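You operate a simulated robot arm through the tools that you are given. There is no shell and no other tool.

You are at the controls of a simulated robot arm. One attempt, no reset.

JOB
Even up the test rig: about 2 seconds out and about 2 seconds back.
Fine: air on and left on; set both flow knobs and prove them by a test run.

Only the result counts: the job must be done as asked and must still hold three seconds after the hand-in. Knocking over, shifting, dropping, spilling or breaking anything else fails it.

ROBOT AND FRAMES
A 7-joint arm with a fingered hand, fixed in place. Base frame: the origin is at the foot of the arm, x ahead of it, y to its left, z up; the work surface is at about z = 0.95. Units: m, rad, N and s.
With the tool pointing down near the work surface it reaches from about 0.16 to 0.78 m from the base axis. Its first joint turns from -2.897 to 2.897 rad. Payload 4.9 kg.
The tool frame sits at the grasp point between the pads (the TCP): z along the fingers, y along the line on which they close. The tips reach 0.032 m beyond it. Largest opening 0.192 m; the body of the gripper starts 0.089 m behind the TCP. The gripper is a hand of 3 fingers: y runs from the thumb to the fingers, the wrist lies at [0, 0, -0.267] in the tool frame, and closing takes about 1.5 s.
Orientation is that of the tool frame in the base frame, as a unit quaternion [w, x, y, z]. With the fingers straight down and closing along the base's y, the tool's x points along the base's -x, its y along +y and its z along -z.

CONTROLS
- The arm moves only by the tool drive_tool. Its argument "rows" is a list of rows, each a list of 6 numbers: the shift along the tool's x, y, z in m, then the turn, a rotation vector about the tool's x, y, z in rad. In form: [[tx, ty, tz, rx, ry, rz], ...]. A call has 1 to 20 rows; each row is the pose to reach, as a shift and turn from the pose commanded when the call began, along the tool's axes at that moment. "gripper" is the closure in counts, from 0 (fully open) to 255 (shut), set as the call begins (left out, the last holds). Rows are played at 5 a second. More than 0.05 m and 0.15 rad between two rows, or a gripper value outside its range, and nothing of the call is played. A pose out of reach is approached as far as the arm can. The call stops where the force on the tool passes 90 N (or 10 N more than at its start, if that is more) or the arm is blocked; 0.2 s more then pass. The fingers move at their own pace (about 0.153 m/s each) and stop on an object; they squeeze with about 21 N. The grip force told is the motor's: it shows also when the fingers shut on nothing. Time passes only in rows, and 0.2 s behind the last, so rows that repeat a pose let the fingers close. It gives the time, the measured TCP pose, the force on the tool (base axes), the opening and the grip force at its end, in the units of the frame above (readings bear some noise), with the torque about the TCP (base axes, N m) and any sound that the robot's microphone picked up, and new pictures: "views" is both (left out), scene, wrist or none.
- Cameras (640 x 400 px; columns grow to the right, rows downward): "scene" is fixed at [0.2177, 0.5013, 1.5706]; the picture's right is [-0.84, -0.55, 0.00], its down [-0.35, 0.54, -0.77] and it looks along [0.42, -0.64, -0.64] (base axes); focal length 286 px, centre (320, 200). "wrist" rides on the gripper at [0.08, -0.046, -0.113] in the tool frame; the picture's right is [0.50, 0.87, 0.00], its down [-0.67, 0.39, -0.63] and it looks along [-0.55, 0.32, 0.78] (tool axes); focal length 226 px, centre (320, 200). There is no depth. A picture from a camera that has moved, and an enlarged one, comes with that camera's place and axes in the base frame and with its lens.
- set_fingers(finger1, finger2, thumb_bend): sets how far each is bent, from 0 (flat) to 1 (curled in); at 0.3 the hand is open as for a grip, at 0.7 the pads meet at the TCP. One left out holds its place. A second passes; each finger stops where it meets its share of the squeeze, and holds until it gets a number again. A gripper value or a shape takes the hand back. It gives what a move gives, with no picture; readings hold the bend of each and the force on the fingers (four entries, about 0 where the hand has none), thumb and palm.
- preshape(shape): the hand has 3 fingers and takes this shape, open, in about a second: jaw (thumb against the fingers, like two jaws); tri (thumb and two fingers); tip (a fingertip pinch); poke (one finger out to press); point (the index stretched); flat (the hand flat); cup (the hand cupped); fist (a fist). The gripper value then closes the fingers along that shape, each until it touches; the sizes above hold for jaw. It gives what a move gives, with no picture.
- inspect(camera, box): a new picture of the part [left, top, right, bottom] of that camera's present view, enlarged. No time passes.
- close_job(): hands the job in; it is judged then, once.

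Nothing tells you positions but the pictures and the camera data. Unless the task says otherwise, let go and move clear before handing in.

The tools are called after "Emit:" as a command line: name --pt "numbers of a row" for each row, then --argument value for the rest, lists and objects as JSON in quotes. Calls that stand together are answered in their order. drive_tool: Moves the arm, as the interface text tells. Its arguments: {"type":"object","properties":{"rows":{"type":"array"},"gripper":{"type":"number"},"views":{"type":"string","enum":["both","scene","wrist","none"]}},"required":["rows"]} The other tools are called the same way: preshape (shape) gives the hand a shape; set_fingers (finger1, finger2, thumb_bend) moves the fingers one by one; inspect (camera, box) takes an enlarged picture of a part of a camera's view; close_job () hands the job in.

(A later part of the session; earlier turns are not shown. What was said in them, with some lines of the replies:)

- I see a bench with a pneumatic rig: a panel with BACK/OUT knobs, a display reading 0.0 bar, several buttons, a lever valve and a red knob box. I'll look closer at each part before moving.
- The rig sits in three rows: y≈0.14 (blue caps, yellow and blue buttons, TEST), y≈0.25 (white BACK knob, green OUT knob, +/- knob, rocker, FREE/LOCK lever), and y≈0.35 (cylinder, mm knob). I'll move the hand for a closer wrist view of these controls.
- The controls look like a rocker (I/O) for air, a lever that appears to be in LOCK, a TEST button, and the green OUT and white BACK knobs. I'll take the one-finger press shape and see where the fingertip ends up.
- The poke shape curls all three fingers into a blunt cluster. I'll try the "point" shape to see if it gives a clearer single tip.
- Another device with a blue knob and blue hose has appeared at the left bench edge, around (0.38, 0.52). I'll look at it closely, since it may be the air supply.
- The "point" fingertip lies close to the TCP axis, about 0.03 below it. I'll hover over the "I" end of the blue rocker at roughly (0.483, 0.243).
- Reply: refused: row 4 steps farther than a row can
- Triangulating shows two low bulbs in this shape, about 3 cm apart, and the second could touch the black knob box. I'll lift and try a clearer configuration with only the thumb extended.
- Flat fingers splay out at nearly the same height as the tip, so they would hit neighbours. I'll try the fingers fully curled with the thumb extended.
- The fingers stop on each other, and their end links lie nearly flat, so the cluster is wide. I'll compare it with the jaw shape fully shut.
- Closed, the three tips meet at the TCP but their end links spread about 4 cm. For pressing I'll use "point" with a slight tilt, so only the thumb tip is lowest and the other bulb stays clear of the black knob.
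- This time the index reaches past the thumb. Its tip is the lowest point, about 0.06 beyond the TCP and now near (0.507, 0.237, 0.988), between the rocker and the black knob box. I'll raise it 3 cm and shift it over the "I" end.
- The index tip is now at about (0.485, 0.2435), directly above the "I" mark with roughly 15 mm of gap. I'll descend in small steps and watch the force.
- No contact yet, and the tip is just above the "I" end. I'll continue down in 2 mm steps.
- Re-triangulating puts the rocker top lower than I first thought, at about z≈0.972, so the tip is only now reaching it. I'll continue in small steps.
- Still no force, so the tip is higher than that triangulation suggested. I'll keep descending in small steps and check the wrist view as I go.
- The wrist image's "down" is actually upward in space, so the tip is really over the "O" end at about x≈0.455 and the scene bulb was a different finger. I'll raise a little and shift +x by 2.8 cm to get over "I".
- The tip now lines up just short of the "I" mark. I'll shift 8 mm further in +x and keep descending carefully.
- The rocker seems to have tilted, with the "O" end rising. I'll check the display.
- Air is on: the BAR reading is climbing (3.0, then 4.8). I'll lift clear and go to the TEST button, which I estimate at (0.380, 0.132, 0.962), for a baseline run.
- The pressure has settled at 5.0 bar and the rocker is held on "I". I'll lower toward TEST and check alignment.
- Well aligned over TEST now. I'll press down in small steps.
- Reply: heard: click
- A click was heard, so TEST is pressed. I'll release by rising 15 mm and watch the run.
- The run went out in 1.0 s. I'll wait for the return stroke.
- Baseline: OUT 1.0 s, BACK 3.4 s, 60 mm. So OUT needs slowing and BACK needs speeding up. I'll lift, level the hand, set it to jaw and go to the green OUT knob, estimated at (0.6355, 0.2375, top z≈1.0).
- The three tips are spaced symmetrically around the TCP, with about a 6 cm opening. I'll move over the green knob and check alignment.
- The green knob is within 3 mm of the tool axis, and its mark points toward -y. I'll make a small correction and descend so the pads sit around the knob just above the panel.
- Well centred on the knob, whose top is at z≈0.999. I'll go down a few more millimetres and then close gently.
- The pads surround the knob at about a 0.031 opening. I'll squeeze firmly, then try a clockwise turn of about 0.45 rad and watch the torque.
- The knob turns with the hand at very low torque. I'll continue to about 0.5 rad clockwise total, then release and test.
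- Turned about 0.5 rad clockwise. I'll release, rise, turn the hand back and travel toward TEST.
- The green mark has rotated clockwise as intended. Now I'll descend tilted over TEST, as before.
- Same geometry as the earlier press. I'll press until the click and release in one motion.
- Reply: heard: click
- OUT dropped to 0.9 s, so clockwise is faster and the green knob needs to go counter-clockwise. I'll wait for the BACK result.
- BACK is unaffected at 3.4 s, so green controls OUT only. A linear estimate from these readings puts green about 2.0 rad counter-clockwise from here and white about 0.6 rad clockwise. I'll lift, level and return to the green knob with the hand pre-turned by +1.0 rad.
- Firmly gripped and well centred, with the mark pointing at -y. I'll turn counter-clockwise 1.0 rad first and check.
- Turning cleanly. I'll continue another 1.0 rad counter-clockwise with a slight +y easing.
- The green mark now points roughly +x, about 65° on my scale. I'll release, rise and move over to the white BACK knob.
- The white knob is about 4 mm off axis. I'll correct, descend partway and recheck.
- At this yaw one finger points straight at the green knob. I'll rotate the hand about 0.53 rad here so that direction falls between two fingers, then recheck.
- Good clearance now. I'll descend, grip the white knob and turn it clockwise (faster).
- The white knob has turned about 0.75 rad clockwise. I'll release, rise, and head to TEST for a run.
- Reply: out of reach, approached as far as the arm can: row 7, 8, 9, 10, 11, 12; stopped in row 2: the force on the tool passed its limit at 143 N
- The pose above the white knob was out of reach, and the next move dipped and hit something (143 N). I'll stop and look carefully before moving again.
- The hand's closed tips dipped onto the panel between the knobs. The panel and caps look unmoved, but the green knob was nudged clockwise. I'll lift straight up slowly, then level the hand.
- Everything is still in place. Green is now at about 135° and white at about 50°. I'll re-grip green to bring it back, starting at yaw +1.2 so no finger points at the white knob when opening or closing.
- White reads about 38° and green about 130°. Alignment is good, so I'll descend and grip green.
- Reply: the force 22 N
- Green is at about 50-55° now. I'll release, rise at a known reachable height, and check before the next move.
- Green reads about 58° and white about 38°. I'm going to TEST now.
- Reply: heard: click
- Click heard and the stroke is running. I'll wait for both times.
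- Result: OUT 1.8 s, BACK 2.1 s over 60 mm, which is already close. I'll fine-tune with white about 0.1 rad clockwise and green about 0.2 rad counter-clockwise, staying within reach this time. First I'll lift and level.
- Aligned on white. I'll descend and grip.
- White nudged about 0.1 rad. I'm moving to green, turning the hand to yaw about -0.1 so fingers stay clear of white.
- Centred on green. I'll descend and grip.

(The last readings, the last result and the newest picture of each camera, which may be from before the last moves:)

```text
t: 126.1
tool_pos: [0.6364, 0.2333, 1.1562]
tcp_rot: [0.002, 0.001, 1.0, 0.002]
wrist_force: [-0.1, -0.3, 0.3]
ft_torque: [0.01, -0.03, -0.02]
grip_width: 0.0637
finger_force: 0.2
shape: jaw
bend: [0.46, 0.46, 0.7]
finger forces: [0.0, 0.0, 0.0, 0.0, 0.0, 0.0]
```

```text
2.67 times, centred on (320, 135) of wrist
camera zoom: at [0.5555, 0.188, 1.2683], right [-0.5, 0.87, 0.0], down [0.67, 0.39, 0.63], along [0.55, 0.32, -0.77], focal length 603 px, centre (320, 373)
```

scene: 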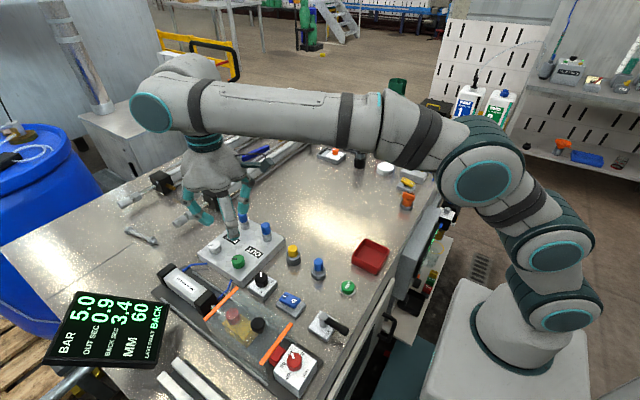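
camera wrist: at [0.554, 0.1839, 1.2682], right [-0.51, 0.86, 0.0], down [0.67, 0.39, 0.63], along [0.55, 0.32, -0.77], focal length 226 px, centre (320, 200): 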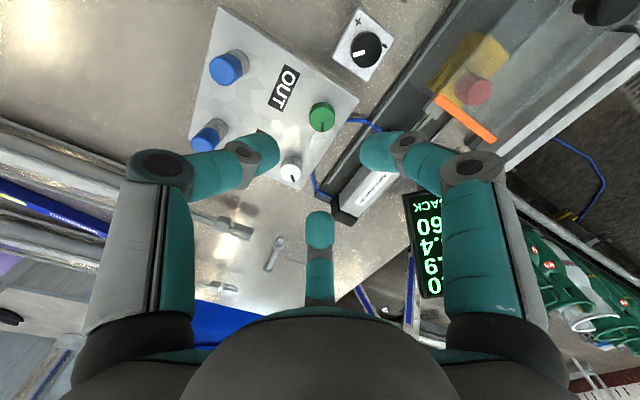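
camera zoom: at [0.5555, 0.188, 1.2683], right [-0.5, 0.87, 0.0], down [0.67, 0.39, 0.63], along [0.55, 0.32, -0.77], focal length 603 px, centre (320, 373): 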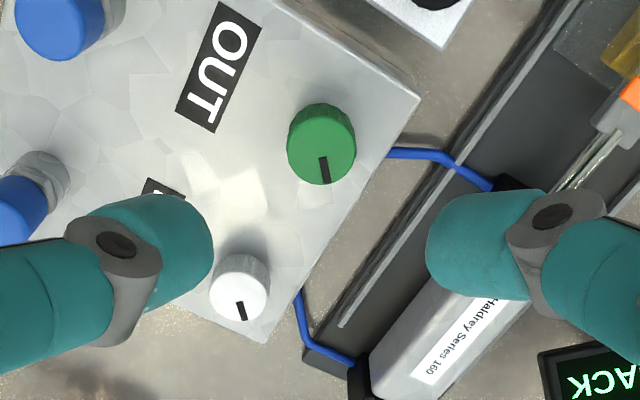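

Both knobs are adjusted. I'm going to TEST for the proving run.

Emit:
drive_tool --pt "0.037 -0.013 0 0 0 0" --pt "0.073 -0.026 0 0 0 0" --pt "0.11 -0.039 0 0 0 0" --pt "0.147 -0.052 0 0 0 0" --pt "0.184 -0.065 0 0 0 0" --pt "0.22 -0.078 0 0 0 0" --pt "0.257 -0.0916 0 0 0 0" --pt "0.257 -0.0916 0 0 0 0" --gripper 255 --views "none"

Emit:
preshape --shape "point"

Emit:
drive_tool --pt "0 0 0.04 0 -0.1 0" --pt "0 0 0.08 0 -0.2 0" --pt "0 0 0.12 0 -0.3 0" --pt "0 0 0.14 0 -0.3 0" --pt "0 0 0.14 0 -0.3 0" --views "none"

Emit:
inspect --camera "wrist" --box '[220, 80, 420, 230]'

```text
t: 127.9
tool_pos: [0.3775, 0.1448, 1.1532]
tcp_rot: [0.001, 0.0, 1.0, 0.0]
wrist_force: [0.4, 0.0, 0.1]
ft_torque: [-0.01, -0.01, -0.01]
grip_width: 0.0001
finger_force: 20.7
shape: jaw
bend: [0.7, 0.7, 0.7]
finger forces: [0.1, 0.0, 0.0, 0.0, 0.0, 0.0]
```

```text
t: 128.8
tool_pos: [0.3783, 0.1446, 1.1539]
tcp_rot: [0.001, 0.001, 1.0, 0.001]
wrist_force: [0.2, 0.3, 0.3]
ft_torque: [0.02, -0.02, 0.02]
grip_width: 0.0
finger_force: 0.1
shape: point
bend: [0.7, 1.0, 0.83]
finger forces: [0.0, 0.1, 0.1, 0.0, 0.0, 0.0]
```

```text
t: 130.0
tool_pos: [0.3797, 0.1459, 1.0146]
tcp_rot: [0.151, 0.001, 0.988, 0.002]
wrist_force: [-0.1, 0.3, 0.3]
ft_torque: [0.01, 0.0, -0.01]
grip_width: 0.0
finger_force: 0.0
shape: point
bend: [0.7, 1.0, 0.84]
finger forces: [0.1, 0.0, 0.1, 0.1, 0.0, 0.1]
```

```text
2.67 times, centred on (320, 155) of wrist
camera zoom: at [0.2687, 0.0993, 1.0978], right [-0.48, 0.87, -0.15], down [0.45, 0.39, 0.8], along [0.75, 0.32, -0.58], focal length 603 px, centre (320, 320)
```

zoom: 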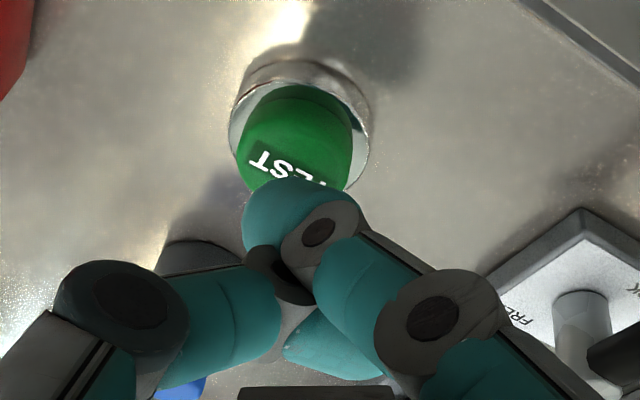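

Emit:
drive_tool --pt "0.0024 -0.002 0.0076 0 0 0" --pt "0.0036 -0.002 0.0115 0 0 0" --pt "0.0044 -0.002 0.0143 0 0 0" --pt "0.005 -0.002 0.0162 0 0 0" --pt "0.0024 -0.002 0.0076 0 0 0" --pt "0 -0.002 0 0 0 0" --views "none"

Emit:
drive_tool --pt "0 0 0 0 0 0" --pt "0 0 0 0 0 0" --pt "0 0 0 0 0 0" --pt "0 0 0 0 0 0" --pt "0 0 0 0 0 0" --pt "0 0 0 0 0 0" --pt "0 0 0 0 0 0" --pt "0 0 0 0 0 0" --pt "0 0 0 0 0 0" --pt "0 0 0 0 0 0" --pt "0 0 0 0 0 0" --pt "0 0 0 0 0 0" --pt "0 0 0 0 0 0" --pt "0 0 0 0 0 0" --pt "0 0 0 0 0 0" --pt "0 0 0 0 0 0" --pt "0 0 0 0 0 0" --pt "0 0 0 0 0 0" --pt "0 0 0 0 0 0" --pt "0 0 0 0 0 0" --views "none"

Emit:
drive_tool --pt "0 0 0 0 0 0" --pt "0 0 0 0 0 0" --pt "0 0 0 0 0 0" --pt "0 0 0 0 0 0" --pt "0 0 0 0 0 0" --pt "0 0 0 0 0 0" --pt "0 0 0 0 0 0" --pt "0 0 0 0 0 0" --views "none"

Emit:
inspect --camera "scene" --box '[40, 230, 330, 400]'

```text
t: 131.4
tool_pos: [0.3806, 0.1429, 1.0126]
tcp_rot: [0.15, 0.001, 0.989, 0.0]
wrist_force: [-1.2, 0.3, -0.1]
ft_torque: [0.01, 0.0, 0.02]
grip_width: 0.0002
finger_force: 0.0
shape: point
bend: [0.7, 1.0, 0.84]
finger forces: [0.1, 0.0, 0.1, 0.0, 0.0, 0.0]
heard: click
```

```text
t: 135.6
tool_pos: [0.379, 0.1402, 1.013]
tcp_rot: [0.151, 0.0, 0.989, 0.002]
wrist_force: [0.6, -0.8, -1.1]
ft_torque: [0.05, 0.03, -0.01]
grip_width: 0.0001
finger_force: 0.1
shape: point
bend: [0.7, 1.0, 0.84]
finger forces: [0.0, 0.0, 0.0, 0.1, 0.0, 0.0]
```

```text
t: 137.4
tool_pos: [0.3794, 0.1417, 1.0126]
tcp_rot: [0.151, 0.001, 0.989, 0.001]
wrist_force: [0.5, 0.0, -0.1]
ft_torque: [-0.04, 0.01, -0.04]
grip_width: 0.0
finger_force: 0.0
shape: point
bend: [0.7, 1.0, 0.84]
finger forces: [0.0, 0.0, 0.0, 0.0, 0.0, 0.0]
```

```text
2.21 times, centred on (185, 315) of scene
camera zoom: at [0.2177, 0.5013, 1.5706], right [-0.84, -0.55, 0.0], down [-0.35, 0.54, -0.77], along [0.42, -0.64, -0.64], focal length 631 px, centre (618, -54)
```

zoom: 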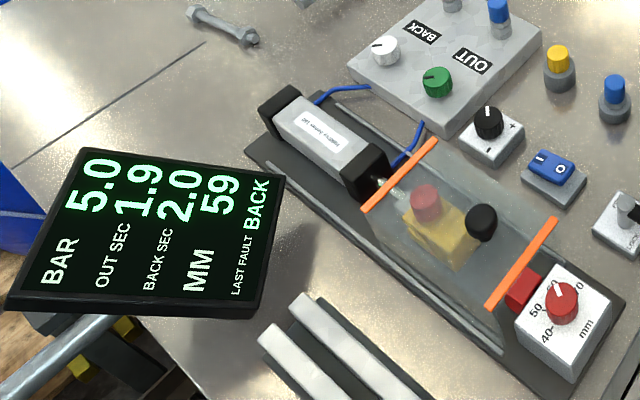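

The proving run shows OUT 1.9 s and BACK 2.0 s, with air still on at 5.0 bar. I'll lift clear, level the hand and check the whole scene before handing in.

Emit:
drive_tool --pt "-0.0103 0 -0.0334 0 0 0" --pt "-0.0207 0 -0.0668 0 0.1 0" --pt "-0.031 0 -0.1 0 0.2 0" --pt "-0.0414 0 -0.1337 0 0.3 0" --pt "-0.055 -0.02 -0.17 0 0.3 0" --pt "-0.07 -0.05 -0.2 0 0.3 0" --pt "-0.07 -0.08 -0.22 0 0.3 0" --pt "-0.07 -0.08 -0.22 0 0.3 0"

Emit:
inspect --camera "scene" --box '[40, 230, 330, 400]'

Emit:
inspect --camera "scene" --box '[180, 200, 400, 350]'

```text
t: 139.2
tool_pos: [0.3816, 0.0573, 1.2458]
tcp_rot: [0.001, 0.001, 1.0, 0.0]
wrist_force: [-0.5, 0.2, 0.6]
ft_torque: [-0.04, 0.0, 0.02]
grip_width: 0.0003
finger_force: 0.1
shape: point
bend: [0.7, 1.0, 0.85]
finger forces: [0.0, 0.0, 0.0, 0.0, 0.1, 0.1]
camera wrist: at [0.3015, 0.0111, 1.3565], right [-0.5, 0.87, 0.0], down [0.67, 0.39, 0.63], along [0.55, 0.32, -0.77], focal length 226 px, centre (320, 200)
```

scene: 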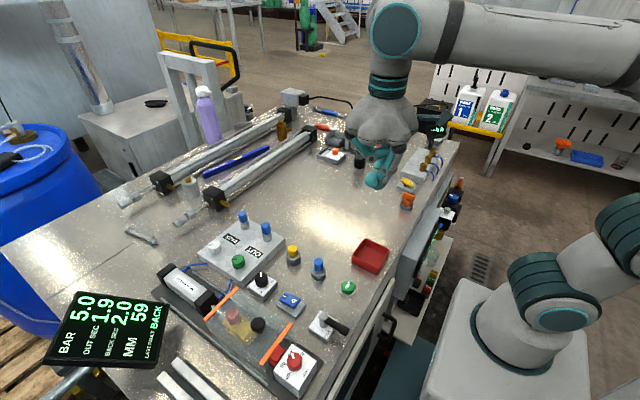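
wrist: 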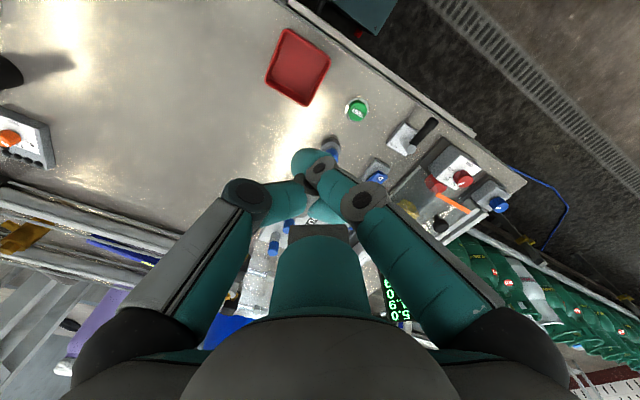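

```text
2.21 times, centred on (185, 315) of scene
camera zoom: at [0.2177, 0.5013, 1.5706], right [-0.84, -0.55, 0.0], down [-0.35, 0.54, -0.77], along [0.42, -0.64, -0.64], focal length 631 px, centre (618, -54)
```

zoom: 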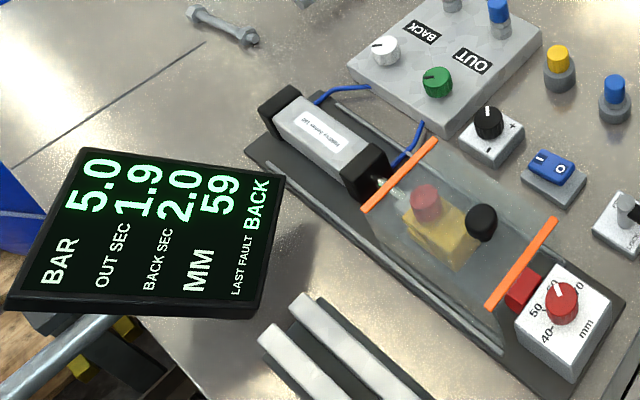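

```text
2.67 times, centred on (290, 275) of scene
camera zoom: at [0.2177, 0.5013, 1.5706], right [-0.84, -0.55, 0.0], down [-0.35, 0.54, -0.77], along [0.42, -0.64, -0.64], focal length 762 px, centre (400, 0)
```

zoom: 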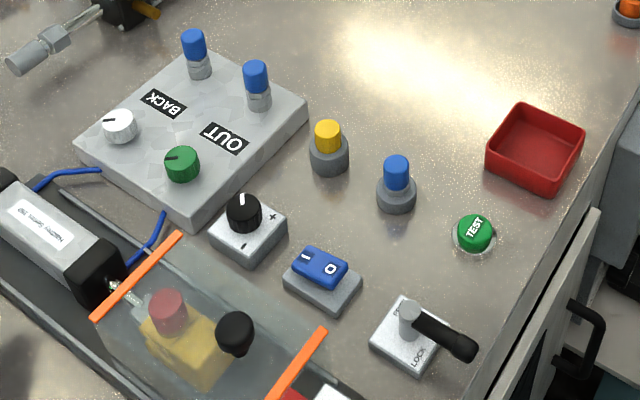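

I see the rig intact and the hand well clear. The display shows 5.0 bar, OUT 1.9 s and BACK 2.0 s, and the rocker is still on "I". Handing in now.

Emit:
close_job

```text
The job is handed in.
```

I evened up the rig, and the last test run shows 1.9 s out and 2.0 s back. The air is on at 5.0 bar and left on.

| Run | OUT (s) | BACK (s) | Stroke (mm) |
|---|---|---|---|
| First, as found | 1.0 | 3.4 | 60 |
| Proving run, after setting both knobs | 1.9 | 2.0 | 59 |

- **Collision:** Partway through, the arm dipped and the closed fingertips hit the panel between the two flow knobs, peaking at about 143 N. This nudged the green OUT knob, so I reset it. The panel and everything else in view looked unmoved and undamaged, and both later test runs were normal.
- **Fault line:** LAST FAULT on the display still reads BACK. It appeared after the first run, which took 3.4 s to come back, and did not clear in later runs. I took it as a record of that slow run and did not reset it.
- **Stroke reading:** The stroke read 59 mm on the last run, against 60 mm before. I did not touch the stroke knob.
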